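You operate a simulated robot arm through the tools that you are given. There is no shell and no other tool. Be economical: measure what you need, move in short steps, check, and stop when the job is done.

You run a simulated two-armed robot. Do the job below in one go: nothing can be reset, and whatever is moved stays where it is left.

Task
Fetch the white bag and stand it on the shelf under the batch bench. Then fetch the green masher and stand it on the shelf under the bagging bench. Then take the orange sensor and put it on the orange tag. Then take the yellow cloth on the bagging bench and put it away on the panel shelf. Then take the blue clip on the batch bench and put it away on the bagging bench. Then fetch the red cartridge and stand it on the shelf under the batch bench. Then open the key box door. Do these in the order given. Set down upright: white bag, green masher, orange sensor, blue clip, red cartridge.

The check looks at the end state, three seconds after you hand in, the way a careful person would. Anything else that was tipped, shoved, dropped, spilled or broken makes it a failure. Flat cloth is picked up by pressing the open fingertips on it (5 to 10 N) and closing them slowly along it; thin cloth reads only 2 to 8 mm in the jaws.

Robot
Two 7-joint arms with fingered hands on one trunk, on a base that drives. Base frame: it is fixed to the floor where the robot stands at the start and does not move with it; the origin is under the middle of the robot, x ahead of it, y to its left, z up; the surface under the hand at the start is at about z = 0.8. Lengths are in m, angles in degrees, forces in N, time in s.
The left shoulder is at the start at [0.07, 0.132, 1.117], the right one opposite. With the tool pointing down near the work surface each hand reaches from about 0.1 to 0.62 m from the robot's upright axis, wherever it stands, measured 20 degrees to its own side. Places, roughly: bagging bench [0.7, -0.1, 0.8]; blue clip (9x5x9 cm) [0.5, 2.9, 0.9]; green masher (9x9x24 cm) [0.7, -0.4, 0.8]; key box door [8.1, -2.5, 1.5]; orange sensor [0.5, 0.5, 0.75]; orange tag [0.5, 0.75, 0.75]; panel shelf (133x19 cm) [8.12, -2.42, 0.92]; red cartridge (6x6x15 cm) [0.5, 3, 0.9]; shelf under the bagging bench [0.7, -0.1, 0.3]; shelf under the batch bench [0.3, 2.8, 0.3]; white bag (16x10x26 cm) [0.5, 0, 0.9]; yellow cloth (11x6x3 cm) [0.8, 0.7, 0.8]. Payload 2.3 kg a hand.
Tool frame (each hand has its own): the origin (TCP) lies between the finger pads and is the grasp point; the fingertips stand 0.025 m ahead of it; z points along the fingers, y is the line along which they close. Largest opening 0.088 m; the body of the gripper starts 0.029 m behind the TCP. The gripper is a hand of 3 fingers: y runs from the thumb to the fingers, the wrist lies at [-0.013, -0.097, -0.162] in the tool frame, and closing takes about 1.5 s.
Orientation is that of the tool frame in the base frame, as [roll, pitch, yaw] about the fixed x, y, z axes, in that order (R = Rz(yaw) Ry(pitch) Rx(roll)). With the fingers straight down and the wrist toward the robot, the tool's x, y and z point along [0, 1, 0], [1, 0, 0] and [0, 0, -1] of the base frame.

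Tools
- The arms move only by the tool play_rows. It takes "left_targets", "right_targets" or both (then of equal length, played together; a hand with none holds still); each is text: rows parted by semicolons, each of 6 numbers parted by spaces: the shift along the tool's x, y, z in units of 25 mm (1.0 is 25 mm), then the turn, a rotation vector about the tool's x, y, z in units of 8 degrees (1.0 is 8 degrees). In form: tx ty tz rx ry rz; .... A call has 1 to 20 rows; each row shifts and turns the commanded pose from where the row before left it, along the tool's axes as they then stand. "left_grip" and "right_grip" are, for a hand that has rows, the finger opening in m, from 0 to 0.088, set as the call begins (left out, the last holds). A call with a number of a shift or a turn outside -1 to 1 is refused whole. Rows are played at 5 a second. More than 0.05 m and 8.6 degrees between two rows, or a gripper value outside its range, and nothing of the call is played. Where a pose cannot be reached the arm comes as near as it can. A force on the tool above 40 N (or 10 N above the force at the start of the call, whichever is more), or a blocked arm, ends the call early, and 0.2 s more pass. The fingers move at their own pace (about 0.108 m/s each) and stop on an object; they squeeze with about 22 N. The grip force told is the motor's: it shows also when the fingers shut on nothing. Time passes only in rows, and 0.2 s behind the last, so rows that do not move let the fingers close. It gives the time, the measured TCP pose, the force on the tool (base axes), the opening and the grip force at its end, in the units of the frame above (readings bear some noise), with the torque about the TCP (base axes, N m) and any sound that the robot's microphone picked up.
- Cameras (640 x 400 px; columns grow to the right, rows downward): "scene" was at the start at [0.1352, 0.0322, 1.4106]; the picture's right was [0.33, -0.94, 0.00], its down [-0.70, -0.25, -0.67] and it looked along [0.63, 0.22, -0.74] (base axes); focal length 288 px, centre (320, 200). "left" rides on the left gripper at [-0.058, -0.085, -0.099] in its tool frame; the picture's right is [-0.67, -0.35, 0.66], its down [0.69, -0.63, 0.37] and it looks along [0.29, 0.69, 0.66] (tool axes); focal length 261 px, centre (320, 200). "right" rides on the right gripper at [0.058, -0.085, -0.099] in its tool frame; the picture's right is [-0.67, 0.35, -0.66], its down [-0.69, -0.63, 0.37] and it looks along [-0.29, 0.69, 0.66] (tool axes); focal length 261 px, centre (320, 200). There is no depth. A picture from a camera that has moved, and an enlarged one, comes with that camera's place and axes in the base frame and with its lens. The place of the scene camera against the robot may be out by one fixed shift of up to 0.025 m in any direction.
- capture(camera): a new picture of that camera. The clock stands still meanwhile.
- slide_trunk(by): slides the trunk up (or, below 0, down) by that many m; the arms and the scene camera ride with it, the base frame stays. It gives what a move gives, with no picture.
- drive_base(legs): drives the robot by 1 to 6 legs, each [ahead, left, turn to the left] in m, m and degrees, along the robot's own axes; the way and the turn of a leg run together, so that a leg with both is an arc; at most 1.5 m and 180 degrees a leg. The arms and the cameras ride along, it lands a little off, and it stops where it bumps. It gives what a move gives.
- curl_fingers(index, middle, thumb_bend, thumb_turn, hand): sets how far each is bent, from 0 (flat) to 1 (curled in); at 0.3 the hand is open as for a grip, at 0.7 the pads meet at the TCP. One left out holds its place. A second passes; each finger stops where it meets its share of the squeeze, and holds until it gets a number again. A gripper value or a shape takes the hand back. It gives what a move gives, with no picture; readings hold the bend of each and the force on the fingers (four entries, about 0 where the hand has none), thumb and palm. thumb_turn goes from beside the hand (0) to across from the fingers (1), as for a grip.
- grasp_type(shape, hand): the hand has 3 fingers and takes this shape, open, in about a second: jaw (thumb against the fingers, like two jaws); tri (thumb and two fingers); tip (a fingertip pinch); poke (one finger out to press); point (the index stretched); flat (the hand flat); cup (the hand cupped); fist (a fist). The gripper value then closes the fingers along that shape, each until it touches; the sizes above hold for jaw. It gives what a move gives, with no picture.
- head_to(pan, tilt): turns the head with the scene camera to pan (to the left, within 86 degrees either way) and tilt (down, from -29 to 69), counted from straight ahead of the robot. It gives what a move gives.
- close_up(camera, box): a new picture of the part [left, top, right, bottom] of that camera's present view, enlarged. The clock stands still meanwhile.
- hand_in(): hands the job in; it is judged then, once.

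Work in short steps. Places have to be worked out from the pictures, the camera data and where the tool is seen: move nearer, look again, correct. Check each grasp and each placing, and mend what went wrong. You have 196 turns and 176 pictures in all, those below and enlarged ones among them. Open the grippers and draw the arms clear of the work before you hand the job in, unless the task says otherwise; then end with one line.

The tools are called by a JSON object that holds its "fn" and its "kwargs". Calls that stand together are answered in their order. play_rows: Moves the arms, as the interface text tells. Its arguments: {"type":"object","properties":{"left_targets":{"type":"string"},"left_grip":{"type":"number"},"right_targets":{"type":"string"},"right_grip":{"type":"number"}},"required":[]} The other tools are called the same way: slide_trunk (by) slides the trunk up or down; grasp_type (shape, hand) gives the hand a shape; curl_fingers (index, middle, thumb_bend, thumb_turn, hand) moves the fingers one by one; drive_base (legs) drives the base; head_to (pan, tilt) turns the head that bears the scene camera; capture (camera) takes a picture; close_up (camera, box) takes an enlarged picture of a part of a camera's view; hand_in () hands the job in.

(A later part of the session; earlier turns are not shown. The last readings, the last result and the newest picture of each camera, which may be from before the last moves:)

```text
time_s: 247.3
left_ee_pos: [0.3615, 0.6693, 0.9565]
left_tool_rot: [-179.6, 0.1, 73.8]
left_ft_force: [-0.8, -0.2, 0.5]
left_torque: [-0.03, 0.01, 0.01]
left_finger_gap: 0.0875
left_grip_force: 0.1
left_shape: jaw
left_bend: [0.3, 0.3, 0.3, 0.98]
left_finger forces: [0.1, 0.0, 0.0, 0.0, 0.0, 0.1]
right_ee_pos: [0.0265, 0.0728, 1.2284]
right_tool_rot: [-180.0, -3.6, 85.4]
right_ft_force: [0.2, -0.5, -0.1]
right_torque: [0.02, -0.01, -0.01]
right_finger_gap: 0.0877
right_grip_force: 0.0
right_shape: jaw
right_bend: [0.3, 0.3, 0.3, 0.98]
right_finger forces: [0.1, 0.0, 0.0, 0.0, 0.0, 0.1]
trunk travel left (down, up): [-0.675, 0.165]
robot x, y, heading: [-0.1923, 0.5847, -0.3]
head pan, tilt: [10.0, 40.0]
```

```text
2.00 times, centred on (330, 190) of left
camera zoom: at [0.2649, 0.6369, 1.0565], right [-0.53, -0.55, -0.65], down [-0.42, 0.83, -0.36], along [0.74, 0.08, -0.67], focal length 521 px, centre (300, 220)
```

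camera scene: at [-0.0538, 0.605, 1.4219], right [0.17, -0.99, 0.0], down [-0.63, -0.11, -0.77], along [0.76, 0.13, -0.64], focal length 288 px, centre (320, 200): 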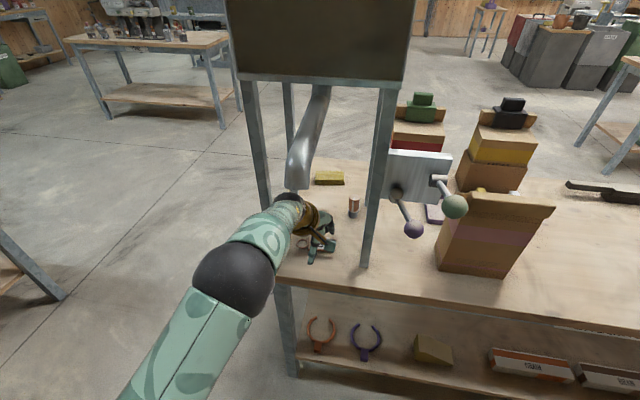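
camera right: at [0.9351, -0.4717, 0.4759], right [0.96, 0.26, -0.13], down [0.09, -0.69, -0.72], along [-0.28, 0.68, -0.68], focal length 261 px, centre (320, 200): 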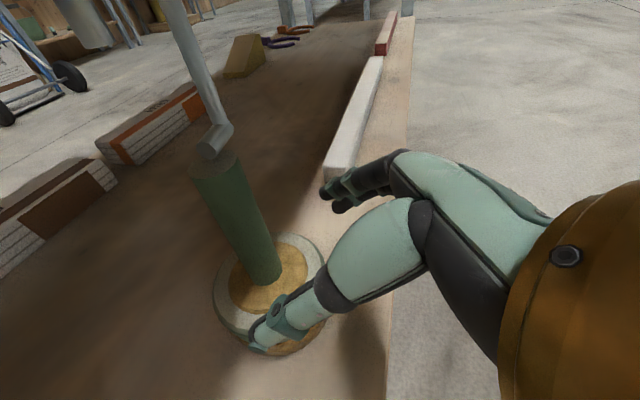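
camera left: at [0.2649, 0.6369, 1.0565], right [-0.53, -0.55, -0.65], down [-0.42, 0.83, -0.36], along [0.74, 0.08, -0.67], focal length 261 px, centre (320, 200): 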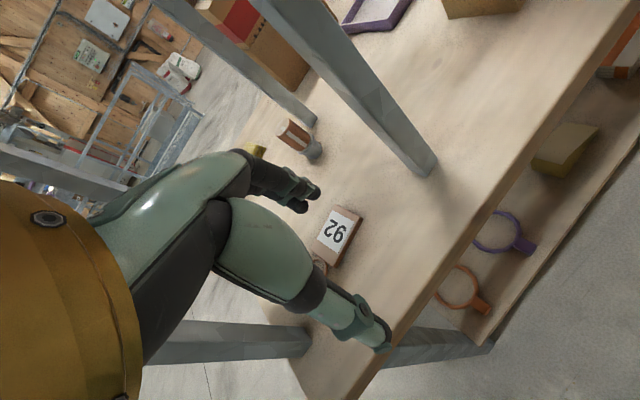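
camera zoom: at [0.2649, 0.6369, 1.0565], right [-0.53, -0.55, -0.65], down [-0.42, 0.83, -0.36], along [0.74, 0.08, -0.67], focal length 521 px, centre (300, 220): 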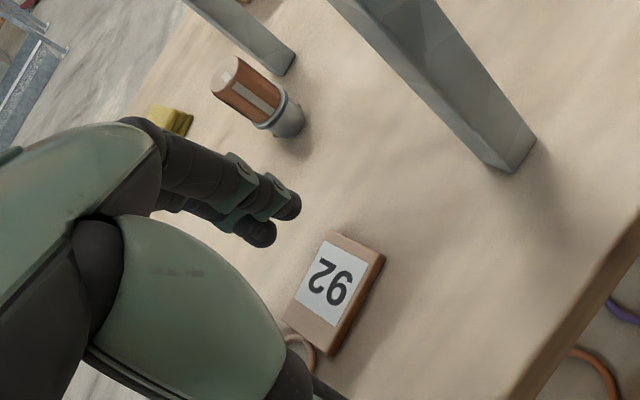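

Tag top centre ≈ (0.474, 0.687). I drive in between the legs to just short of the sensor.

{"fn": "drive_base", "kwargs": {"legs": [[0.22, -0.028, 0.3]]}}

{"fn": "capture", "kwargs": {"camera": "left"}}

{"fn": "capture", "kwargs": {"camera": "scene"}}

```text
time_s: 248.6
left_ee_pos: [0.4088, 0.7749, 0.9572]
left_tool_rot: [-179.7, 0.6, 83.7]
left_ft_force: [0.7, 0.2, -1.1]
left_torque: [-0.04, -0.01, -0.01]
left_finger_gap: 0.0878
left_grip_force: 0.0
left_shape: jaw
left_bend: [0.3, 0.3, 0.3, 0.98]
left_finger forces: [0.0, 0.0, 0.0, 0.0, 0.1, 0.0]
right_ee_pos: [0.1804, 0.1275, 1.2325]
right_tool_rot: [-179.8, -3.3, 95.1]
right_ft_force: [0.1, 0.3, -0.2]
right_torque: [-0.08, 0.01, -0.02]
right_finger_gap: 0.0877
right_grip_force: 0.0
right_shape: jaw
right_bend: [0.3, 0.3, 0.3, 0.98]
right_finger forces: [0.0, 0.0, 0.0, 0.0, 0.0, 0.1]
trunk travel left (down, up): [-0.675, 0.165]
robot x, y, heading: [-0.1254, 0.5899, 9.5]
head pan, tilt: [10.0, 40.0]
stopped in leg 1: the robot was blocked; the commanded pose is now the measured one
```

```text
92 pictures are left
camera left: at [0.3195, 0.7266, 1.0565], right [-0.42, -0.63, -0.65], down [-0.55, 0.75, -0.37], along [0.72, 0.2, -0.67], focal length 261 px, centre (320, 200)
```

left: 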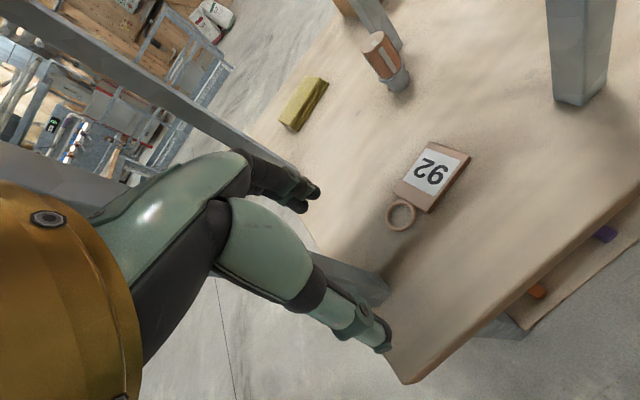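

```text
91 pictures are left
camera scene: at [0.0121, 0.6368, 1.4223], right [0.33, -0.94, 0.01], down [-0.6, -0.22, -0.77], along [0.72, 0.25, -0.64], focal length 288 px, centre (320, 200)
```

scene: 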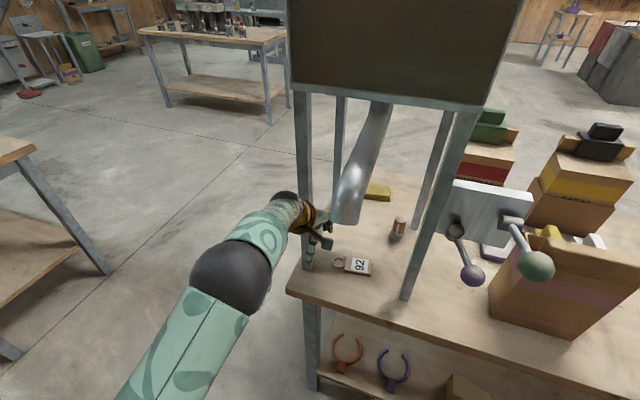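

The left wrist ran into the bagger's chute (its mouth hangs at about (0.42, 0.72), z≈1.05). I back straight out and check that nothing was damaged.

{"fn": "drive_base", "kwargs": {"legs": [[-0.35, 0, 0], [0, 0, -9.5]]}}

{"fn": "head_to", "kwargs": {"pan": 5, "tilt": 30}}

{"fn": "close_up", "kwargs": {"camera": "scene", "box": [200, 60, 460, 280]}}

```text
time_s: 251.5
left_ee_pos: [0.0992, 0.6233, 0.9556]
left_tool_rot: [-179.6, 0.3, 74.2]
left_ft_force: [-0.2, 0.5, 0.0]
left_torque: [0.0, -0.01, -0.01]
left_finger_gap: 0.0877
left_grip_force: 0.1
left_shape: jaw
left_bend: [0.3, 0.3, 0.3, 0.98]
left_finger forces: [0.1, 0.0, 0.0, 0.1, 0.0, 0.0]
right_ee_pos: [-0.234, 0.0212, 1.2287]
right_tool_rot: [-179.6, -3.6, 85.6]
right_ft_force: [-0.4, 0.4, -0.3]
right_torque: [0.0, -0.01, 0.0]
right_finger_gap: 0.088
right_grip_force: 0.1
right_shape: jaw
right_bend: [0.3, 0.3, 0.3, 0.98]
right_finger forces: [0.0, 0.0, 0.1, 0.0, 0.0, 0.1]
trunk travel left (down, up): [-0.675, 0.165]
robot x, y, heading: [-0.4616, 0.5291, 0.2]
head pan, tilt: [10.0, 40.0]
```

```text
time_s: 252.2
left_ee_pos: [0.0995, 0.622, 0.9574]
left_tool_rot: [-179.6, 0.2, 74.2]
left_ft_force: [-0.3, 0.3, -0.1]
left_torque: [-0.01, 0.0, -0.03]
left_finger_gap: 0.0876
left_grip_force: 0.1
left_shape: jaw
left_bend: [0.3, 0.3, 0.3, 0.98]
left_finger forces: [0.2, 0.1, 0.0, 0.0, 0.0, 0.0]
right_ee_pos: [-0.2342, 0.0202, 1.2291]
right_tool_rot: [-179.6, -3.6, 85.6]
right_ft_force: [-0.3, -0.5, 0.1]
right_torque: [-0.01, -0.02, 0.03]
right_finger_gap: 0.0877
right_grip_force: 0.1
right_shape: jaw
right_bend: [0.3, 0.3, 0.3, 0.98]
right_finger forces: [0.0, 0.0, 0.1, 0.1, 0.0, 0.0]
trunk travel left (down, up): [-0.675, 0.165]
robot x, y, heading: [-0.4628, 0.5302, -0.2]
head pan, tilt: [5.0, 30.0]
```

```text
1.82 times, centred on (330, 170) of scene
camera zoom: at [-0.3106, 0.5442, 1.4375], right [0.09, -1.0, 0.0], down [-0.5, -0.04, -0.87], along [0.86, 0.08, -0.5], focal length 525 px, centre (302, 254)
```

zoom: 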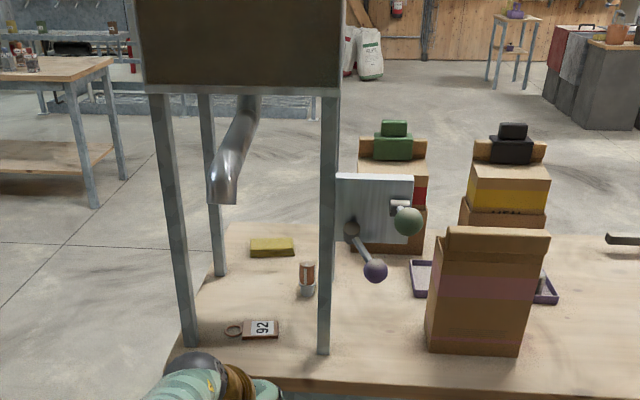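

Nothing changed. Combining the views, the chute mouth is at about x 0.26, y 0.69, z≥1.17, so the left hand fits beneath if kept lower: I lower the trunk 10 cm and raise the hand 5 cm relative to it.

{"fn": "slide_trunk", "kwargs": {"by": -0.1}}

{"fn": "play_rows", "kwargs": {"left_targets": "0 0 -1 0 0 0;0 0 -1 0 0 0;0 0 0 0 0 0"}}

{"fn": "drive_base", "kwargs": {"legs": [[0.25, 0.03, 0]]}}

{"fn": "head_to", "kwargs": {"pan": 10, "tilt": 35}}

{"fn": "capture", "kwargs": {"camera": "scene"}}

{"fn": "capture", "kwargs": {"camera": "left"}}

```text
time_s: 253.5
left_ee_pos: [0.0978, 0.6238, 0.8556]
left_tool_rot: [-179.5, 0.4, 74.3]
left_ft_force: [-0.4, -0.3, 0.5]
left_torque: [-0.04, 0.02, -0.02]
left_finger_gap: 0.0877
left_grip_force: 0.1
left_shape: jaw
left_bend: [0.3, 0.3, 0.3, 0.98]
left_finger forces: [0.0, 0.0, 0.0, 0.0, 0.1, 0.0]
right_ee_pos: [-0.2346, 0.0213, 1.1297]
right_tool_rot: [-179.6, -3.5, 85.7]
right_ft_force: [0.3, 0.4, 0.3]
right_torque: [-0.02, 0.0, -0.01]
right_finger_gap: 0.088
right_grip_force: 0.0
right_shape: jaw
right_bend: [0.3, 0.3, 0.3, 0.98]
right_finger forces: [0.0, 0.1, 0.1, 0.0, 0.1, 0.1]
trunk travel left (down, up): [-0.575, 0.265]
robot x, y, heading: [-0.4635, 0.5274, -0.1]
head pan, tilt: [5.0, 30.0]
```

```text
time_s: 254.3
left_ee_pos: [0.0983, 0.6224, 0.9064]
left_tool_rot: [-179.6, 0.3, 74.3]
left_ft_force: [0.3, 0.2, -1.1]
left_torque: [0.02, 0.02, -0.03]
left_finger_gap: 0.0878
left_grip_force: 0.1
left_shape: jaw
left_bend: [0.3, 0.3, 0.3, 0.98]
left_finger forces: [0.0, 0.1, 0.0, 0.0, 0.0, 0.1]
right_ee_pos: [-0.2351, 0.02, 1.1295]
right_tool_rot: [-179.5, -3.5, 85.7]
right_ft_force: [-1.0, 0.3, -0.3]
right_torque: [-0.01, 0.02, 0.02]
right_finger_gap: 0.0876
right_grip_force: 0.0
right_shape: jaw
right_bend: [0.3, 0.3, 0.3, 0.98]
right_finger forces: [0.1, 0.1, 0.0, 0.0, 0.1, 0.0]
trunk travel left (down, up): [-0.575, 0.265]
robot x, y, heading: [-0.4574, 0.5322, 0.0]
head pan, tilt: [5.0, 30.0]
```

```text
time_s: 256.2
left_ee_pos: [0.347, 0.6535, 0.9067]
left_tool_rot: [-179.7, 0.1, 74.4]
left_ft_force: [0.0, -0.4, 0.2]
left_torque: [0.02, 0.02, 0.0]
left_finger_gap: 0.0877
left_grip_force: 0.0
left_shape: jaw
left_bend: [0.3, 0.3, 0.3, 0.98]
left_finger forces: [0.1, 0.0, 0.0, 0.1, 0.0, 0.0]
right_ee_pos: [0.0149, 0.0521, 1.1302]
right_tool_rot: [-179.6, -3.5, 85.8]
right_ft_force: [-1.2, -0.8, 0.4]
right_torque: [-0.03, -0.01, -0.02]
right_finger_gap: 0.0878
right_grip_force: 0.1
right_shape: jaw
right_bend: [0.3, 0.3, 0.3, 0.98]
right_finger forces: [0.0, 0.0, 0.0, 0.1, 0.0, 0.0]
trunk travel left (down, up): [-0.575, 0.265]
robot x, y, heading: [-0.2138, 0.5664, 0.1]
head pan, tilt: [5.0, 30.0]
```

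```text
time_s: 256.8
left_ee_pos: [0.3479, 0.6531, 0.9074]
left_tool_rot: [-179.6, 0.3, 74.3]
left_ft_force: [0.2, 0.2, 0.8]
left_torque: [-0.01, -0.01, -0.01]
left_finger_gap: 0.0878
left_grip_force: 0.0
left_shape: jaw
left_bend: [0.3, 0.3, 0.3, 0.98]
left_finger forces: [0.1, 0.0, 0.1, 0.1, 0.0, 0.0]
right_ee_pos: [0.0169, 0.0521, 1.1298]
right_tool_rot: [-179.5, -3.6, 85.8]
right_ft_force: [-0.5, 0.5, 0.2]
right_torque: [0.01, -0.01, -0.02]
right_finger_gap: 0.0879
right_grip_force: 0.0
right_shape: jaw
right_bend: [0.3, 0.3, 0.3, 0.98]
right_finger forces: [0.1, 0.0, 0.0, 0.0, 0.0, 0.1]
trunk travel left (down, up): [-0.575, 0.265]
robot x, y, heading: [-0.2136, 0.56, 0.5]
head pan, tilt: [10.0, 35.0]
```

```text
89 pictures are left
camera scene: at [-0.0645, 0.5825, 1.3297], right [0.17, -0.98, 0.0], down [-0.56, -0.1, -0.82], along [0.81, 0.14, -0.57], focal length 288 px, centre (320, 200)
```

scene: 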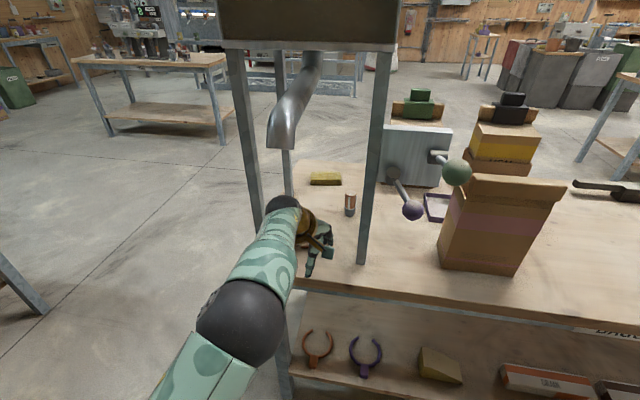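

```text
88 pictures are left
camera left: at [0.2519, 0.6205, 1.0063], right [-0.52, -0.55, -0.65], down [-0.42, 0.83, -0.36], along [0.74, 0.09, -0.67], focal length 261 px, centre (320, 200)
```

left: 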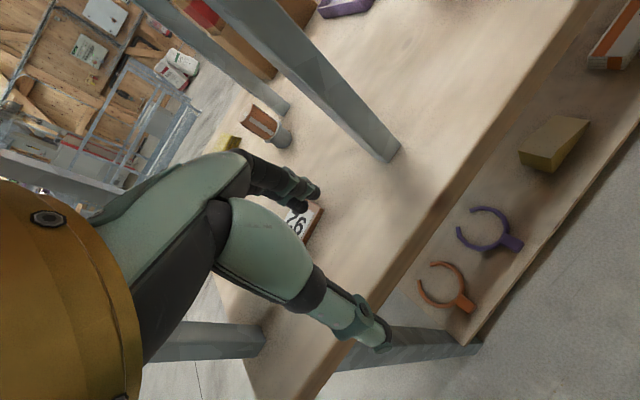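

Clearances look fine (wrist top ~1.12, chute 1.17). I drive in another 0.22 m.

{"fn": "drive_base", "kwargs": {"legs": [[0.12, -0.01, 0]]}}

{"fn": "drive_base", "kwargs": {"legs": [[0.1, -0.01, -0.3]]}}

{"fn": "capture", "kwargs": {"camera": "left"}}

{"fn": "capture", "kwargs": {"camera": "scene"}}

```text
time_s: 258.1
left_ee_pos: [0.4636, 0.6425, 0.9083]
left_tool_rot: [-179.7, 0.1, 74.3]
left_ft_force: [0.3, -0.2, 1.3]
left_torque: [0.04, -0.01, -0.01]
left_finger_gap: 0.0877
left_grip_force: 0.1
left_shape: jaw
left_bend: [0.3, 0.3, 0.3, 0.98]
left_finger forces: [0.1, 0.0, 0.0, 0.1, 0.1, 0.0]
right_ee_pos: [0.1305, 0.0404, 1.1305]
right_tool_rot: [-179.7, -3.5, 85.7]
right_ft_force: [1.2, 0.7, 0.0]
right_torque: [-0.01, -0.01, -0.04]
right_finger_gap: 0.0877
right_grip_force: 0.0
right_shape: jaw
right_bend: [0.3, 0.3, 0.3, 0.98]
right_finger forces: [0.0, 0.0, 0.0, 0.0, 0.1, 0.0]
trunk travel left (down, up): [-0.575, 0.265]
robot x, y, heading: [-0.0921, 0.5507, -0.1]
head pan, tilt: [10.0, 35.0]
```

```text
time_s: 259.2
left_ee_pos: [0.5659, 0.6286, 0.9056]
left_tool_rot: [-179.7, 0.3, 73.9]
left_ft_force: [0.1, 0.1, -0.3]
left_torque: [-0.02, -0.01, 0.01]
left_finger_gap: 0.0879
left_grip_force: 0.0
left_shape: jaw
left_bend: [0.3, 0.3, 0.3, 0.98]
left_finger forces: [0.0, 0.0, 0.1, 0.0, 0.0, 0.0]
right_ee_pos: [0.2293, 0.0294, 1.1298]
right_tool_rot: [-179.6, -3.5, 85.3]
right_ft_force: [-0.9, -0.9, -0.5]
right_torque: [-0.02, -0.01, 0.01]
right_finger_gap: 0.0878
right_grip_force: 0.0
right_shape: jaw
right_bend: [0.3, 0.3, 0.3, 0.98]
right_finger forces: [0.0, 0.1, 0.1, 0.1, 0.1, 0.1]
trunk travel left (down, up): [-0.575, 0.265]
robot x, y, heading: [0.0063, 0.5409, -0.4]
head pan, tilt: [10.0, 35.0]
```

```text
87 pictures are left
camera left: at [0.4695, 0.5966, 1.0064], right [-0.53, -0.55, -0.65], down [-0.42, 0.83, -0.36], along [0.74, 0.08, -0.67], focal length 261 px, centre (320, 200)
```

left: 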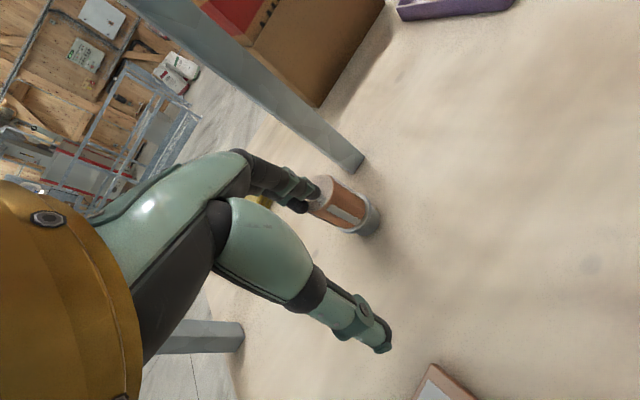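

```text
86 pictures are left
camera scene: at [0.1526, 0.5615, 1.3298], right [0.17, -0.99, 0.0], down [-0.57, -0.1, -0.82], along [0.81, 0.14, -0.57], focal length 288 px, centre (320, 200)
```

scene: 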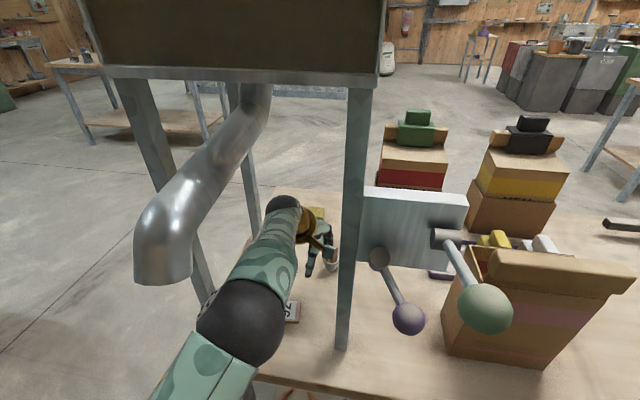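

Sensor at (0.626, 0.603). I raise 1 cm and drive the remaining offset (6 cm ahead, 2.6 cm right), then look.

{"fn": "play_rows", "kwargs": {"left_targets": "0 0 -0.4 0 0 0;0 0 0 0 0 0"}}

{"fn": "drive_base", "kwargs": {"legs": [[0.06, -0.026, 0.3]]}}

{"fn": "capture", "kwargs": {"camera": "left"}}

{"fn": "capture", "kwargs": {"camera": "scene"}}

```text
time_s: 259.8
left_ee_pos: [0.5666, 0.6287, 0.9157]
left_tool_rot: [-179.6, 0.3, 73.9]
left_ft_force: [0.3, -0.3, 0.3]
left_torque: [-0.01, 0.02, -0.02]
left_finger_gap: 0.0876
left_grip_force: 0.1
left_shape: jaw
left_bend: [0.3, 0.3, 0.3, 0.98]
left_finger forces: [0.0, 0.0, 0.0, 0.1, 0.0, 0.1]
right_ee_pos: [0.2287, 0.0305, 1.1292]
right_tool_rot: [-179.5, -3.5, 85.3]
right_ft_force: [-0.2, 0.0, -1.2]
right_torque: [-0.01, -0.03, 0.0]
right_finger_gap: 0.0877
right_grip_force: 0.1
right_shape: jaw
right_bend: [0.3, 0.3, 0.3, 0.98]
right_finger forces: [0.0, 0.0, 0.0, 0.1, 0.0, 0.0]
trunk travel left (down, up): [-0.575, 0.265]
robot x, y, heading: [0.0065, 0.5401, -0.7]
head pan, tilt: [10.0, 35.0]
```

```text
time_s: 260.8
left_ee_pos: [0.6234, 0.6067, 0.9175]
left_tool_rot: [-179.6, 0.3, 74.1]
left_ft_force: [-0.2, 0.3, 0.0]
left_torque: [0.01, 0.0, 0.0]
left_finger_gap: 0.0878
left_grip_force: 0.1
left_shape: jaw
left_bend: [0.3, 0.3, 0.3, 0.98]
left_finger forces: [0.1, 0.1, 0.1, 0.0, 0.0, 0.1]
right_ee_pos: [0.2879, 0.0054, 1.1294]
right_tool_rot: [-179.7, -3.5, 85.4]
right_ft_force: [-0.3, 0.2, 0.1]
right_torque: [0.0, 0.03, -0.04]
right_finger_gap: 0.0876
right_grip_force: 0.0
right_shape: jaw
right_bend: [0.3, 0.3, 0.3, 0.98]
right_finger forces: [0.0, 0.0, 0.1, 0.0, 0.0, 0.1]
trunk travel left (down, up): [-0.575, 0.265]
robot x, y, heading: [0.0631, 0.5146, -0.1]
head pan, tilt: [10.0, 35.0]
```

```text
85 pictures are left
camera left: at [0.5268, 0.5733, 1.017], right [-0.52, -0.55, -0.65], down [-0.42, 0.83, -0.37], along [0.74, 0.08, -0.67], focal length 261 px, centre (320, 200)
```

left: 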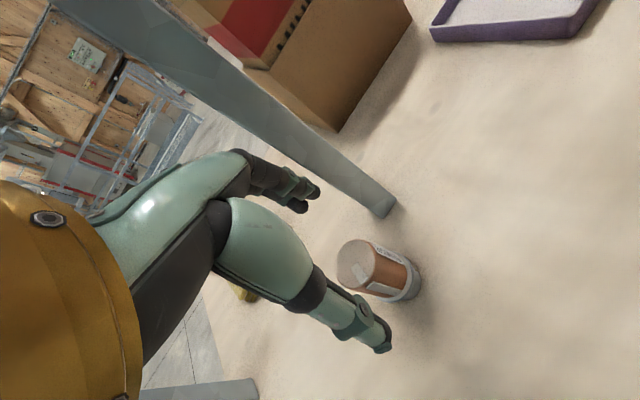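

```text
84 pictures are left
camera scene: at [0.2097, 0.537, 1.33], right [0.17, -0.99, 0.0], down [-0.56, -0.1, -0.82], along [0.81, 0.14, -0.57], focal length 288 px, centre (320, 200)
```

scene: 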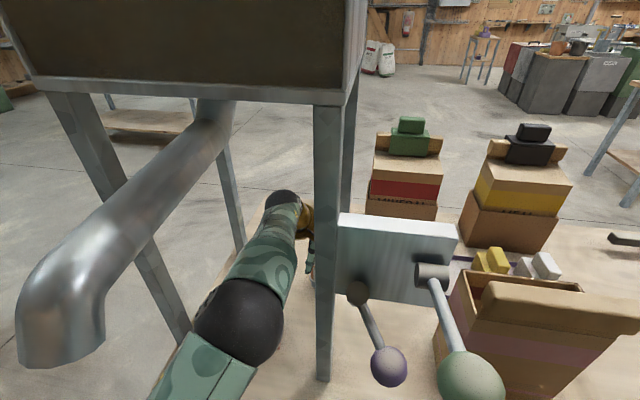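

Aligned within millimetres. I narrow the opening to 6 cm to keep off the back leg, and lower to z≈0.85.

{"fn": "play_rows", "kwargs": {"left_targets": "0 0 0 0 0 0;0 0 0 0 0 0;0 0 0.9 0 0 0;0 0 0.9 0 0 0;0 0 0.8 0 0 0;0 0 0 0 0 0", "left_grip": 0.062}}

{"fn": "capture", "kwargs": {"camera": "left"}}

```text
time_s: 262.2
left_ee_pos: [0.6234, 0.6045, 0.8519]
left_tool_rot: [-179.5, 0.3, 74.2]
left_ft_force: [-0.4, -0.7, -0.2]
left_torque: [-0.01, 0.01, 0.0]
left_finger_gap: 0.0626
left_grip_force: 0.1
left_shape: jaw
left_bend: [0.27, 0.37, 0.57, 0.99]
left_finger forces: [0.1, 0.0, 0.0, 0.0, 0.0, 0.0]
right_ee_pos: [0.2906, 0.0037, 1.1302]
right_tool_rot: [-179.6, -3.5, 85.5]
right_ft_force: [-0.3, 0.1, -0.3]
right_torque: [0.0, 0.0, 0.0]
right_finger_gap: 0.0879
right_grip_force: 0.0
right_shape: jaw
right_bend: [0.3, 0.3, 0.3, 0.98]
right_finger forces: [0.1, 0.1, 0.1, 0.0, 0.0, 0.1]
trunk travel left (down, up): [-0.575, 0.265]
robot x, y, heading: [0.0656, 0.5164, -0.2]
head pan, tilt: [10.0, 35.0]
```

```text
83 pictures are left
camera left: at [0.527, 0.5716, 0.9506], right [-0.52, -0.55, -0.65], down [-0.42, 0.83, -0.36], along [0.74, 0.08, -0.67], focal length 261 px, centre (320, 200)
```

left: 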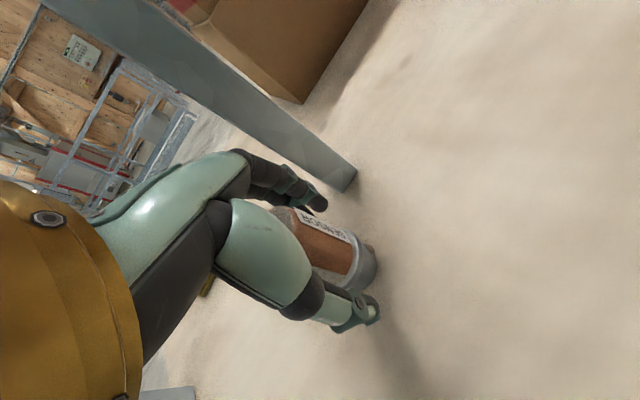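

The sensor is between thumb and fingers; I close.

{"fn": "play_rows", "kwargs": {"left_targets": "0 0 0 0 0 0;0 0 0 0 0 0;0 0 0 0 0 0;0 0 0 0 0 0;0 0 0 0 0 0;0 0 0 0 0 0;0 0 0 0 0 0", "left_grip": 0}}

{"fn": "capture", "kwargs": {"camera": "left"}}

```text
time_s: 263.8
left_ee_pos: [0.6232, 0.604, 0.8516]
left_tool_rot: [-179.7, 0.3, 74.2]
left_ft_force: [-0.2, 0.4, 0.8]
left_torque: [-0.02, 0.0, 0.01]
left_finger_gap: 0.0291
left_grip_force: 22.4
left_shape: jaw
left_bend: [0.74, 0.51, 0.74, 1.0]
left_finger forces: [12.3, 7.4, 0.0, 0.1, 18.6, 0.1]
right_ee_pos: [0.2899, 0.0049, 1.1294]
right_tool_rot: [-179.6, -3.5, 85.5]
right_ft_force: [-0.7, 1.0, 0.3]
right_torque: [0.0, 0.03, 0.03]
right_finger_gap: 0.088
right_grip_force: 0.1
right_shape: jaw
right_bend: [0.3, 0.3, 0.3, 0.98]
right_finger forces: [0.0, 0.0, 0.0, 0.0, 0.0, 0.0]
trunk travel left (down, up): [-0.575, 0.265]
robot x, y, heading: [0.0613, 0.5165, -0.3]
head pan, tilt: [10.0, 35.0]
```

```text
82 pictures are left
camera left: at [0.5273, 0.5717, 0.9507], right [-0.52, -0.55, -0.65], down [-0.42, 0.83, -0.36], along [0.74, 0.08, -0.67], focal length 261 px, centre (320, 200)
```

left: 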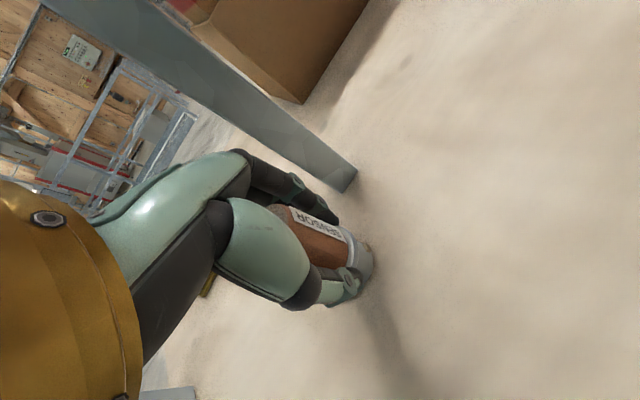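

Grip is good. I lift 4 cm and drive the base so the sensor goes toward the tag.

{"fn": "play_rows", "kwargs": {"left_targets": "0 0 -0.8 0 0 0;0 0 -0.8 0 0 0;0 0 0 0 0 0"}}

{"fn": "drive_base", "kwargs": {"legs": [[-0.13, 0.06, 0.2]]}}

{"fn": "capture", "kwargs": {"camera": "left"}}

{"fn": "capture", "kwargs": {"camera": "scene"}}

```text
time_s: 264.6
left_ee_pos: [0.6237, 0.6064, 0.8906]
left_tool_rot: [-179.4, 0.4, 74.2]
left_ft_force: [0.1, 0.5, -1.2]
left_torque: [-0.01, 0.0, 0.0]
left_finger_gap: 0.0291
left_grip_force: 21.9
left_shape: jaw
left_bend: [0.74, 0.51, 0.74, 1.0]
left_finger forces: [12.3, 7.6, 0.0, 0.0, 18.5, 0.1]
right_ee_pos: [0.292, 0.0053, 1.1306]
right_tool_rot: [-179.6, -3.5, 85.6]
right_ft_force: [0.7, -0.1, -0.9]
right_torque: [0.02, -0.02, 0.01]
right_finger_gap: 0.0877
right_grip_force: 0.1
right_shape: jaw
right_bend: [0.3, 0.3, 0.3, 0.98]
right_finger forces: [0.1, 0.0, 0.0, 0.1, 0.0, 0.1]
trunk travel left (down, up): [-0.575, 0.265]
robot x, y, heading: [0.0644, 0.5156, 0.0]
head pan, tilt: [10.0, 35.0]
```

```text
time_s: 266.0
left_ee_pos: [0.4929, 0.6674, 0.8904]
left_tool_rot: [-179.5, 0.2, 74.3]
left_ft_force: [0.2, 0.3, -0.8]
left_torque: [0.03, 0.0, -0.01]
left_finger_gap: 0.0293
left_grip_force: 22.0
left_shape: jaw
left_bend: [0.74, 0.51, 0.74, 1.0]
left_finger forces: [12.3, 7.5, 0.1, 0.0, 18.5, 0.0]
right_ee_pos: [0.1609, 0.0655, 1.1291]
right_tool_rot: [-179.4, -3.5, 85.7]
right_ft_force: [0.4, 0.5, -0.7]
right_torque: [0.0, -0.01, 0.01]
right_finger_gap: 0.088
right_grip_force: 0.1
right_shape: jaw
right_bend: [0.3, 0.3, 0.3, 0.98]
right_finger forces: [0.0, 0.1, 0.0, 0.0, 0.0, 0.1]
trunk travel left (down, up): [-0.575, 0.265]
robot x, y, heading: [-0.0673, 0.5758, 0.0]
head pan, tilt: [10.0, 35.0]
```

```text
81 pictures are left
camera left: at [0.3967, 0.6347, 0.9907], right [-0.52, -0.55, -0.65], down [-0.42, 0.83, -0.36], along [0.74, 0.09, -0.67], focal length 261 px, centre (320, 200)
```

left: 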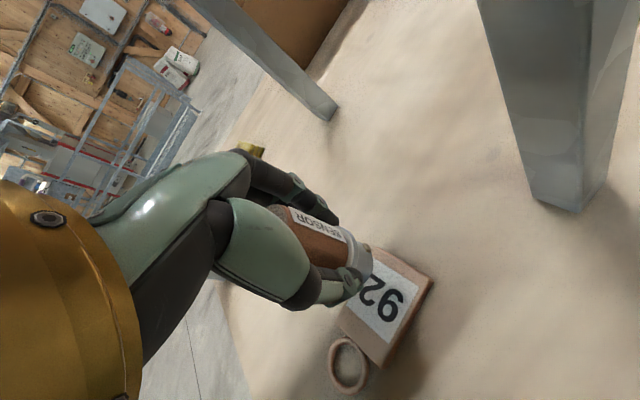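

```text
80 pictures are left
camera scene: at [0.0818, 0.5965, 1.3295], right [0.17, -0.98, 0.0], down [-0.57, -0.1, -0.82], along [0.81, 0.14, -0.57], focal length 288 px, centre (320, 200)
```

scene: 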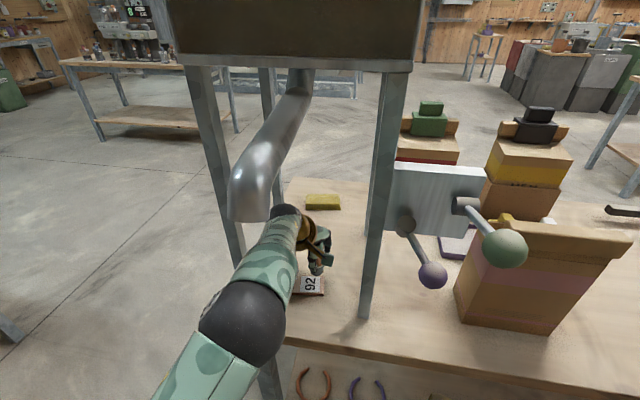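

Tag centre is (0.481, 0.688), sensor now at (0.493, 0.668). I move the remaining (-1.2, +2.1) cm and check from the hand camera.

{"fn": "drive_base", "kwargs": {"legs": [[-0.012, 0.021, 0]]}}

{"fn": "capture", "kwargs": {"camera": "left"}}

```text
time_s: 266.8
left_ee_pos: [0.4808, 0.6873, 0.8903]
left_tool_rot: [-179.4, 0.1, 74.3]
left_ft_force: [-0.1, 0.1, -2.2]
left_torque: [-0.01, 0.03, 0.0]
left_finger_gap: 0.029
left_grip_force: 21.8
left_shape: jaw
left_bend: [0.74, 0.51, 0.74, 1.0]
left_finger forces: [12.2, 7.4, 0.0, 0.0, 18.5, 0.0]
right_ee_pos: [0.1498, 0.084, 1.1287]
right_tool_rot: [-179.4, -3.8, 85.7]
right_ft_force: [-0.3, -0.7, -0.4]
right_torque: [0.02, 0.0, -0.02]
right_finger_gap: 0.088
right_grip_force: 0.0
right_shape: jaw
right_bend: [0.3, 0.3, 0.3, 0.98]
right_finger forces: [0.0, 0.0, 0.0, 0.1, 0.0, 0.0]
trunk travel left (down, up): [-0.575, 0.265]
robot x, y, heading: [-0.0811, 0.6006, 0.0]
head pan, tilt: [10.0, 35.0]
```

```text
79 pictures are left
camera left: at [0.3849, 0.6537, 0.9907], right [-0.52, -0.55, -0.65], down [-0.42, 0.83, -0.36], along [0.74, 0.09, -0.67], focal length 261 px, centre (320, 200)
```

left: 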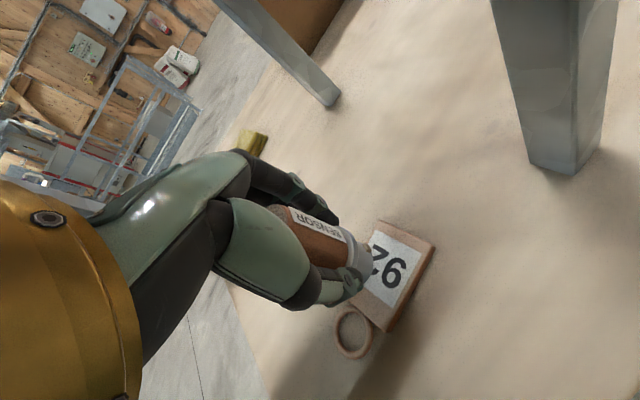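

The projected touchdown point matches the tag centre. I lower gently.

{"fn": "play_rows", "kwargs": {"left_targets": "0 0 0.4 0 0 0;0 0 0.4 0 0 0;0 0 0 0 0 0"}}

{"fn": "play_rows", "kwargs": {"left_targets": "0 0 0.2 0 0 0;0 0 0 0 0 0"}}

{"fn": "play_rows", "kwargs": {"left_targets": "0 0 0.15 0 0 0;0 0 0 0 0 0"}}

```text
time_s: 267.6
left_ee_pos: [0.48, 0.6893, 0.8698]
left_tool_rot: [-179.7, 0.4, 74.3]
left_ft_force: [-0.3, 0.9, -0.3]
left_torque: [-0.03, 0.02, 0.0]
left_finger_gap: 0.0291
left_grip_force: 22.2
left_shape: jaw
left_bend: [0.74, 0.51, 0.74, 1.0]
left_finger forces: [12.3, 7.6, 0.1, 0.1, 18.4, 0.1]
right_ee_pos: [0.1487, 0.0869, 1.1294]
right_tool_rot: [-179.5, -3.5, 85.7]
right_ft_force: [-0.4, 0.0, -0.5]
right_torque: [-0.02, 0.0, 0.0]
right_finger_gap: 0.0878
right_grip_force: 0.0
right_shape: jaw
right_bend: [0.3, 0.3, 0.3, 0.98]
right_finger forces: [0.0, 0.0, 0.0, 0.1, 0.0, 0.0]
trunk travel left (down, up): [-0.575, 0.265]
robot x, y, heading: [-0.0786, 0.5972, 0.0]
head pan, tilt: [10.0, 35.0]
```

```text
time_s: 268.2
left_ee_pos: [0.4789, 0.689, 0.866]
left_tool_rot: [-179.6, 0.3, 74.4]
left_ft_force: [0.0, -0.5, -1.4]
left_torque: [0.02, -0.01, 0.01]
left_finger_gap: 0.029
left_grip_force: 21.8
left_shape: jaw
left_bend: [0.74, 0.51, 0.74, 1.0]
left_finger forces: [12.2, 7.5, 0.0, 0.0, 18.4, 0.0]
right_ee_pos: [0.1488, 0.088, 1.1294]
right_tool_rot: [-179.6, -3.5, 85.6]
right_ft_force: [0.1, 0.1, 0.2]
right_torque: [0.02, -0.02, 0.0]
right_finger_gap: 0.0878
right_grip_force: 0.1
right_shape: jaw
right_bend: [0.3, 0.3, 0.3, 0.98]
right_finger forces: [0.0, 0.0, 0.1, 0.0, 0.0, 0.1]
trunk travel left (down, up): [-0.575, 0.265]
robot x, y, heading: [-0.0802, 0.5949, -0.0]
head pan, tilt: [10.0, 35.0]
```

```text
time_s: 268.8
left_ee_pos: [0.4799, 0.6888, 0.8626]
left_tool_rot: [-179.5, 0.2, 74.3]
left_ft_force: [-0.6, 0.4, -1.1]
left_torque: [-0.01, 0.02, 0.0]
left_finger_gap: 0.0292
left_grip_force: 22.1
left_shape: jaw
left_bend: [0.74, 0.51, 0.74, 1.0]
left_finger forces: [12.2, 7.5, 0.0, 0.1, 18.4, 0.0]
right_ee_pos: [0.1479, 0.0866, 1.1295]
right_tool_rot: [-179.6, -3.5, 85.7]
right_ft_force: [0.3, 0.1, -0.7]
right_torque: [-0.01, 0.02, -0.04]
right_finger_gap: 0.0876
right_grip_force: 0.1
right_shape: jaw
right_bend: [0.3, 0.3, 0.3, 0.98]
right_finger forces: [0.1, 0.0, 0.0, 0.0, 0.0, 0.1]
trunk travel left (down, up): [-0.575, 0.265]
robot x, y, heading: [-0.0847, 0.5966, -0.1]
head pan, tilt: [10.0, 35.0]
```

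{"fn": "play_rows", "kwargs": {"left_targets": "0 0 0.12 0 0 0;0 0 0 0 0 0"}}

{"fn": "play_rows", "kwargs": {"left_targets": "0 0 0.12 0 0 0;0 0 0 0 0 0"}}

{"fn": "capture", "kwargs": {"camera": "left"}}

```text
time_s: 269.4
left_ee_pos: [0.4786, 0.6887, 0.8604]
left_tool_rot: [-179.6, 0.3, 74.4]
left_ft_force: [-0.4, 0.3, -1.1]
left_torque: [-0.01, 0.0, 0.06]
left_finger_gap: 0.029
left_grip_force: 21.6
left_shape: jaw
left_bend: [0.74, 0.51, 0.74, 1.0]
left_finger forces: [12.3, 7.6, 0.1, 0.1, 18.4, 0.0]
right_ee_pos: [0.1476, 0.0871, 1.1303]
right_tool_rot: [-179.6, -3.4, 85.7]
right_ft_force: [0.1, -0.4, -0.1]
right_torque: [0.01, 0.02, 0.01]
right_finger_gap: 0.0876
right_grip_force: 0.1
right_shape: jaw
right_bend: [0.3, 0.3, 0.3, 0.98]
right_finger forces: [0.0, 0.0, 0.0, 0.0, 0.1, 0.0]
trunk travel left (down, up): [-0.575, 0.265]
robot x, y, heading: [-0.0798, 0.5978, -0.0]
head pan, tilt: [10.0, 35.0]
```

```text
time_s: 270.0
left_ee_pos: [0.479, 0.6885, 0.8584]
left_tool_rot: [-179.7, 0.2, 74.3]
left_ft_force: [1.8, 0.0, 7.7]
left_torque: [0.04, -0.07, 0.04]
left_finger_gap: 0.0294
left_grip_force: 22.3
left_shape: jaw
left_bend: [0.74, 0.51, 0.74, 1.0]
left_finger forces: [13.2, 8.9, 0.1, 0.0, 19.1, 0.0]
right_ee_pos: [0.146, 0.0862, 1.1295]
right_tool_rot: [-179.7, -3.6, 85.7]
right_ft_force: [-0.5, 0.5, -0.3]
right_torque: [0.0, -0.03, 0.01]
right_finger_gap: 0.0877
right_grip_force: 0.0
right_shape: jaw
right_bend: [0.3, 0.3, 0.3, 0.98]
right_finger forces: [0.0, 0.0, 0.1, 0.0, 0.0, 0.0]
trunk travel left (down, up): [-0.575, 0.265]
robot x, y, heading: [-0.0769, 0.5988, 0.1]
head pan, tilt: [10.0, 35.0]
```

```text
78 pictures are left
camera left: at [0.3818, 0.6555, 0.958], right [-0.52, -0.55, -0.65], down [-0.42, 0.83, -0.37], along [0.74, 0.09, -0.66], focal length 261 px, centre (320, 200)
```

left: 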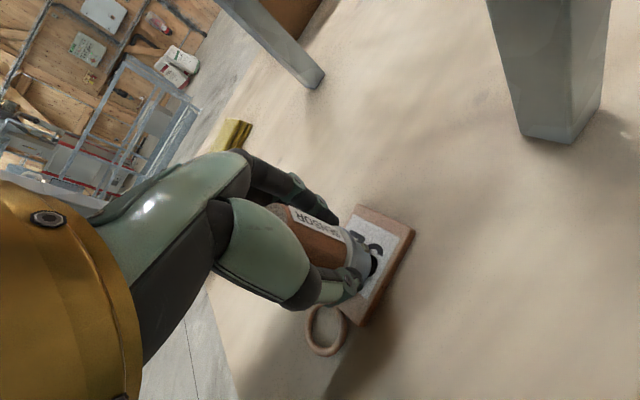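

Contact on the tag (8 N). I open to 6.5 cm and rise straight up.

{"fn": "play_rows", "kwargs": {"left_targets": "0 0 0 0 0 0;0 0 0 0 0 0;0 0 0 0 0 0;0 0 0 0 0 0;0 0 0 0 0 0", "left_grip": 0.07}}

{"fn": "play_rows", "kwargs": {"left_targets": "0 0 -0.8 0 0 0;0 0 -0.8 0 0 0;0 0 -0.7 0 0 0;0 0 0 0 0 0"}}

{"fn": "capture", "kwargs": {"camera": "left"}}

```text
time_s: 271.2
left_ee_pos: [0.479, 0.6897, 0.8574]
left_tool_rot: [-179.6, 0.4, 74.3]
left_ft_force: [0.5, 0.4, 0.0]
left_torque: [0.0, 0.0, -0.02]
left_finger_gap: 0.0697
left_grip_force: 0.0
left_shape: jaw
left_bend: [0.27, 0.34, 0.5, 0.99]
left_finger forces: [0.0, 0.1, 0.0, 0.0, 0.0, 0.0]
right_ee_pos: [0.1477, 0.0867, 1.1291]
right_tool_rot: [-179.6, -3.5, 85.7]
right_ft_force: [0.3, -0.1, 0.2]
right_torque: [-0.01, -0.03, 0.01]
right_finger_gap: 0.0878
right_grip_force: 0.0
right_shape: jaw
right_bend: [0.3, 0.3, 0.3, 0.98]
right_finger forces: [0.0, 0.0, 0.0, 0.0, 0.0, 0.0]
trunk travel left (down, up): [-0.575, 0.265]
robot x, y, heading: [-0.0792, 0.5982, 0.1]
head pan, tilt: [10.0, 35.0]
```

```text
time_s: 272.2
left_ee_pos: [0.4808, 0.6891, 0.9153]
left_tool_rot: [-179.7, 0.3, 74.3]
left_ft_force: [0.5, -0.9, -0.3]
left_torque: [0.01, 0.0, -0.01]
left_finger_gap: 0.0697
left_grip_force: 0.1
left_shape: jaw
left_bend: [0.27, 0.34, 0.5, 0.99]
left_finger forces: [0.1, 0.0, 0.0, 0.0, 0.0, 0.1]
right_ee_pos: [0.1483, 0.0853, 1.1298]
right_tool_rot: [-179.6, -3.5, 85.7]
right_ft_force: [0.2, -0.1, 0.6]
right_torque: [-0.02, 0.01, -0.01]
right_finger_gap: 0.0878
right_grip_force: 0.0
right_shape: jaw
right_bend: [0.3, 0.3, 0.3, 0.98]
right_finger forces: [0.0, 0.0, 0.0, 0.0, 0.1, 0.1]
trunk travel left (down, up): [-0.575, 0.265]
robot x, y, heading: [-0.0779, 0.5978, -0.2]
head pan, tilt: [10.0, 35.0]
```

```text
77 pictures are left
camera left: at [0.384, 0.6558, 1.0151], right [-0.52, -0.55, -0.65], down [-0.42, 0.83, -0.36], along [0.74, 0.09, -0.67], focal length 261 px, centre (320, 200)
```

left: 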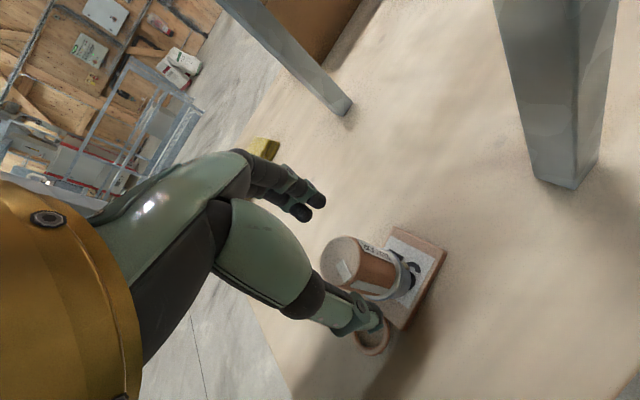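

The sensor stands on the tag. I rise 1 cm more and back out slowly, then lower a bit under the chute and leave.

{"fn": "play_rows", "kwargs": {"left_targets": "0 0 -0.5 0 0 0;0 0 0 0 0 0", "left_grip": 0.088}}

{"fn": "drive_base", "kwargs": {"legs": [[-0.1, 0, 0]]}}

{"fn": "play_rows", "kwargs": {"left_targets": "0 0 0.8 0 0 0;0 0 0.8 0 0 0;0 0 0 0 0 0"}}

{"fn": "drive_base", "kwargs": {"legs": [[-0.4, 0, 0]]}}

{"fn": "head_to", "kwargs": {"pan": 0, "tilt": 30}}

{"fn": "capture", "kwargs": {"camera": "scene"}}

```text
time_s: 272.8
left_ee_pos: [0.4801, 0.6895, 0.9271]
left_tool_rot: [-179.6, 0.3, 74.3]
left_ft_force: [0.7, -0.3, -0.4]
left_torque: [0.03, -0.02, -0.01]
left_finger_gap: 0.0877
left_grip_force: 0.1
left_shape: jaw
left_bend: [0.3, 0.3, 0.3, 0.98]
left_finger forces: [0.0, 0.0, 0.0, 0.0, 0.0, 0.0]
right_ee_pos: [0.1473, 0.0872, 1.129]
right_tool_rot: [-179.6, -3.5, 85.7]
right_ft_force: [0.1, 0.1, -0.1]
right_torque: [0.02, -0.01, -0.01]
right_finger_gap: 0.0876
right_grip_force: 0.1
right_shape: jaw
right_bend: [0.3, 0.3, 0.3, 0.98]
right_finger forces: [0.1, 0.0, 0.0, 0.0, 0.0, 0.0]
trunk travel left (down, up): [-0.575, 0.265]
robot x, y, heading: [-0.0796, 0.5978, 0.2]
head pan, tilt: [10.0, 35.0]
```

```text
time_s: 273.9
left_ee_pos: [0.3824, 0.691, 0.9269]
left_tool_rot: [-179.5, 0.3, 74.4]
left_ft_force: [-0.3, -0.4, 0.3]
left_torque: [0.01, 0.01, -0.04]
left_finger_gap: 0.0876
left_grip_force: 0.0
left_shape: jaw
left_bend: [0.3, 0.3, 0.3, 0.98]
left_finger forces: [0.1, 0.1, 0.1, 0.1, 0.0, 0.0]
right_ee_pos: [0.0497, 0.0861, 1.1297]
right_tool_rot: [-179.5, -3.4, 85.7]
right_ft_force: [-0.1, -0.6, 0.5]
right_torque: [-0.01, 0.01, -0.01]
right_finger_gap: 0.0877
right_grip_force: 0.1
right_shape: jaw
right_bend: [0.3, 0.3, 0.3, 0.98]
right_finger forces: [0.1, 0.0, 0.0, 0.0, 0.1, 0.0]
trunk travel left (down, up): [-0.575, 0.265]
robot x, y, heading: [-0.1801, 0.5987, -0.0]
head pan, tilt: [10.0, 35.0]
```

```text
time_s: 274.7
left_ee_pos: [0.381, 0.6898, 0.8868]
left_tool_rot: [-179.5, 0.1, 74.4]
left_ft_force: [0.2, -0.8, -0.1]
left_torque: [0.01, -0.04, 0.04]
left_finger_gap: 0.0877
left_grip_force: 0.0
left_shape: jaw
left_bend: [0.3, 0.3, 0.3, 0.98]
left_finger forces: [0.0, 0.0, 0.1, 0.0, 0.0, 0.0]
right_ee_pos: [0.0495, 0.0871, 1.1306]
right_tool_rot: [-179.6, -3.4, 85.8]
right_ft_force: [-0.2, 0.0, 0.4]
right_torque: [-0.02, 0.02, -0.04]
right_finger_gap: 0.0877
right_grip_force: 0.1
right_shape: jaw
right_bend: [0.3, 0.3, 0.3, 0.98]
right_finger forces: [0.0, 0.0, 0.0, 0.1, 0.0, 0.1]
trunk travel left (down, up): [-0.575, 0.265]
robot x, y, heading: [-0.1811, 0.5968, 0.0]
head pan, tilt: [10.0, 35.0]
```

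```text
time_s: 277.2
left_ee_pos: [-0.0173, 0.691, 0.8865]
left_tool_rot: [-179.5, 0.2, 74.9]
left_ft_force: [-0.3, -0.5, 0.3]
left_torque: [0.0, -0.01, 0.03]
left_finger_gap: 0.0875
left_grip_force: 0.1
left_shape: jaw
left_bend: [0.3, 0.3, 0.3, 0.98]
left_finger forces: [0.1, 0.0, 0.1, 0.1, 0.0, 0.1]
right_ee_pos: [-0.3423, 0.0867, 1.129]
right_tool_rot: [-179.6, -3.5, 86.3]
right_ft_force: [0.2, 0.5, 1.2]
right_torque: [-0.01, 0.01, 0.01]
right_finger_gap: 0.0879
right_grip_force: 0.0
right_shape: jaw
right_bend: [0.3, 0.3, 0.3, 0.98]
right_finger forces: [0.0, 0.0, 0.1, 0.1, 0.0, 0.1]
trunk travel left (down, up): [-0.575, 0.265]
robot x, y, heading: [-0.5808, 0.5946, 0.5]
head pan, tilt: [10.0, 35.0]
```

```text
time_s: 277.9
left_ee_pos: [-0.0175, 0.6929, 0.8865]
left_tool_rot: [-179.6, 0.3, 74.9]
left_ft_force: [-0.4, -1.2, -0.3]
left_torque: [0.01, -0.04, -0.02]
left_finger_gap: 0.0878
left_grip_force: 0.1
left_shape: jaw
left_bend: [0.3, 0.3, 0.3, 0.98]
left_finger forces: [0.0, 0.0, 0.1, 0.0, 0.0, 0.0]
right_ee_pos: [-0.3432, 0.0865, 1.1296]
right_tool_rot: [-179.6, -3.5, 86.3]
right_ft_force: [0.6, -0.1, 0.4]
right_torque: [-0.01, -0.01, 0.0]
right_finger_gap: 0.0878
right_grip_force: 0.1
right_shape: jaw
right_bend: [0.3, 0.3, 0.3, 0.98]
right_finger forces: [0.1, 0.0, 0.0, 0.1, 0.1, 0.0]
trunk travel left (down, up): [-0.575, 0.265]
robot x, y, heading: [-0.5735, 0.5955, 0.6]
head pan, tilt: [0.0, 30.0]
```

```text
76 pictures are left
camera scene: at [-0.4253, 0.6013, 1.3375], right [0.01, -1.0, 0.0], down [-0.5, -0.01, -0.87], along [0.87, 0.01, -0.5], focal length 288 px, centre (320, 200)
```

scene: 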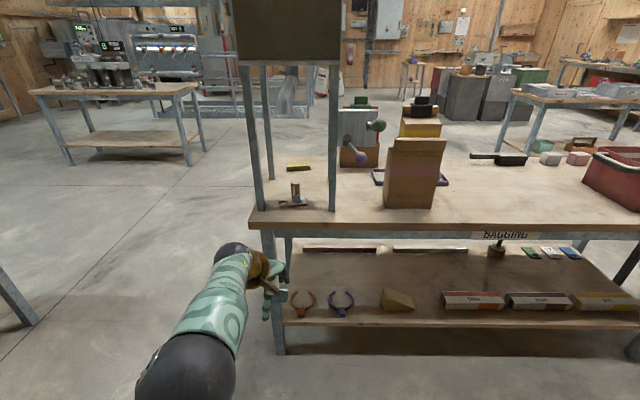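

Sensor done. Next the yellow cloth, best taken from the back of the bench with the left hand; I drive round.

{"fn": "drive_base", "kwargs": {"legs": [[0, 0.83, -0.6], [1.2, 0, 0], [1.3, 0, 0], [0, 0, 180], [0, 0.6, 0]]}}

{"fn": "head_to", "kwargs": {"pan": 10, "tilt": 35}}

{"fn": "capture", "kwargs": {"camera": "scene"}}

```text
time_s: 304.6
left_ee_pos: [1.407, 0.7219, 0.8862]
left_tool_rot: [-179.6, 0.2, -102.2]
left_ft_force: [-1.0, -0.6, -0.7]
left_torque: [0.03, 0.01, -0.02]
left_finger_gap: 0.0876
left_grip_force: 0.1
left_shape: jaw
left_bend: [0.3, 0.3, 0.3, 0.98]
left_finger forces: [0.0, 0.1, 0.0, 0.0, 0.0, 0.0]
right_ee_pos: [1.7013, 1.3455, 1.1299]
right_tool_rot: [-179.5, -3.5, -90.8]
right_ft_force: [0.0, 0.0, 0.4]
right_torque: [-0.01, 0.01, -0.01]
right_finger_gap: 0.0878
right_grip_force: 0.1
right_shape: jaw
right_bend: [0.3, 0.3, 0.3, 0.98]
right_finger forces: [0.0, 0.0, 0.1, 0.1, 0.0, 0.0]
trunk travel left (down, up): [-0.575, 0.265]
robot x, y, heading: [1.9596, 0.8493, -176.2]
head pan, tilt: [0.0, 30.0]
```

```text
time_s: 305.4
left_ee_pos: [1.4063, 0.7214, 0.8868]
left_tool_rot: [-179.6, 0.3, -102.2]
left_ft_force: [-0.6, -0.1, 0.5]
left_torque: [0.01, 0.02, -0.03]
left_finger_gap: 0.0881
left_grip_force: 0.1
left_shape: jaw
left_bend: [0.3, 0.3, 0.3, 0.98]
left_finger forces: [0.0, 0.1, 0.0, 0.0, 0.0, 0.0]
right_ee_pos: [1.7018, 1.3431, 1.1305]
right_tool_rot: [-179.7, -3.4, -90.8]
right_ft_force: [-0.3, 0.5, -0.8]
right_torque: [-0.03, -0.02, -0.03]
right_finger_gap: 0.0877
right_grip_force: 0.2
right_shape: jaw
right_bend: [0.3, 0.3, 0.3, 0.98]
right_finger forces: [0.0, 0.1, 0.0, 0.0, 0.1, 0.0]
trunk travel left (down, up): [-0.575, 0.265]
robot x, y, heading: [1.9598, 0.8455, -176.5]
head pan, tilt: [10.0, 35.0]
```

```text
75 pictures are left
camera scene: at [1.8346, 0.8308, 1.3298], right [-0.23, 0.97, 0.0], down [0.56, 0.13, -0.82], along [-0.8, -0.19, -0.57], focal length 288 px, centre (320, 200)
```

scene: 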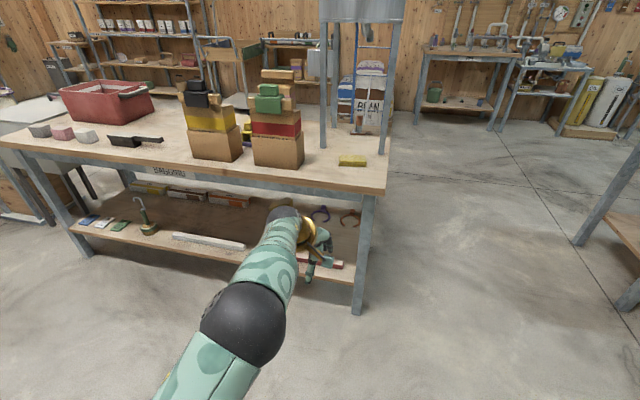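

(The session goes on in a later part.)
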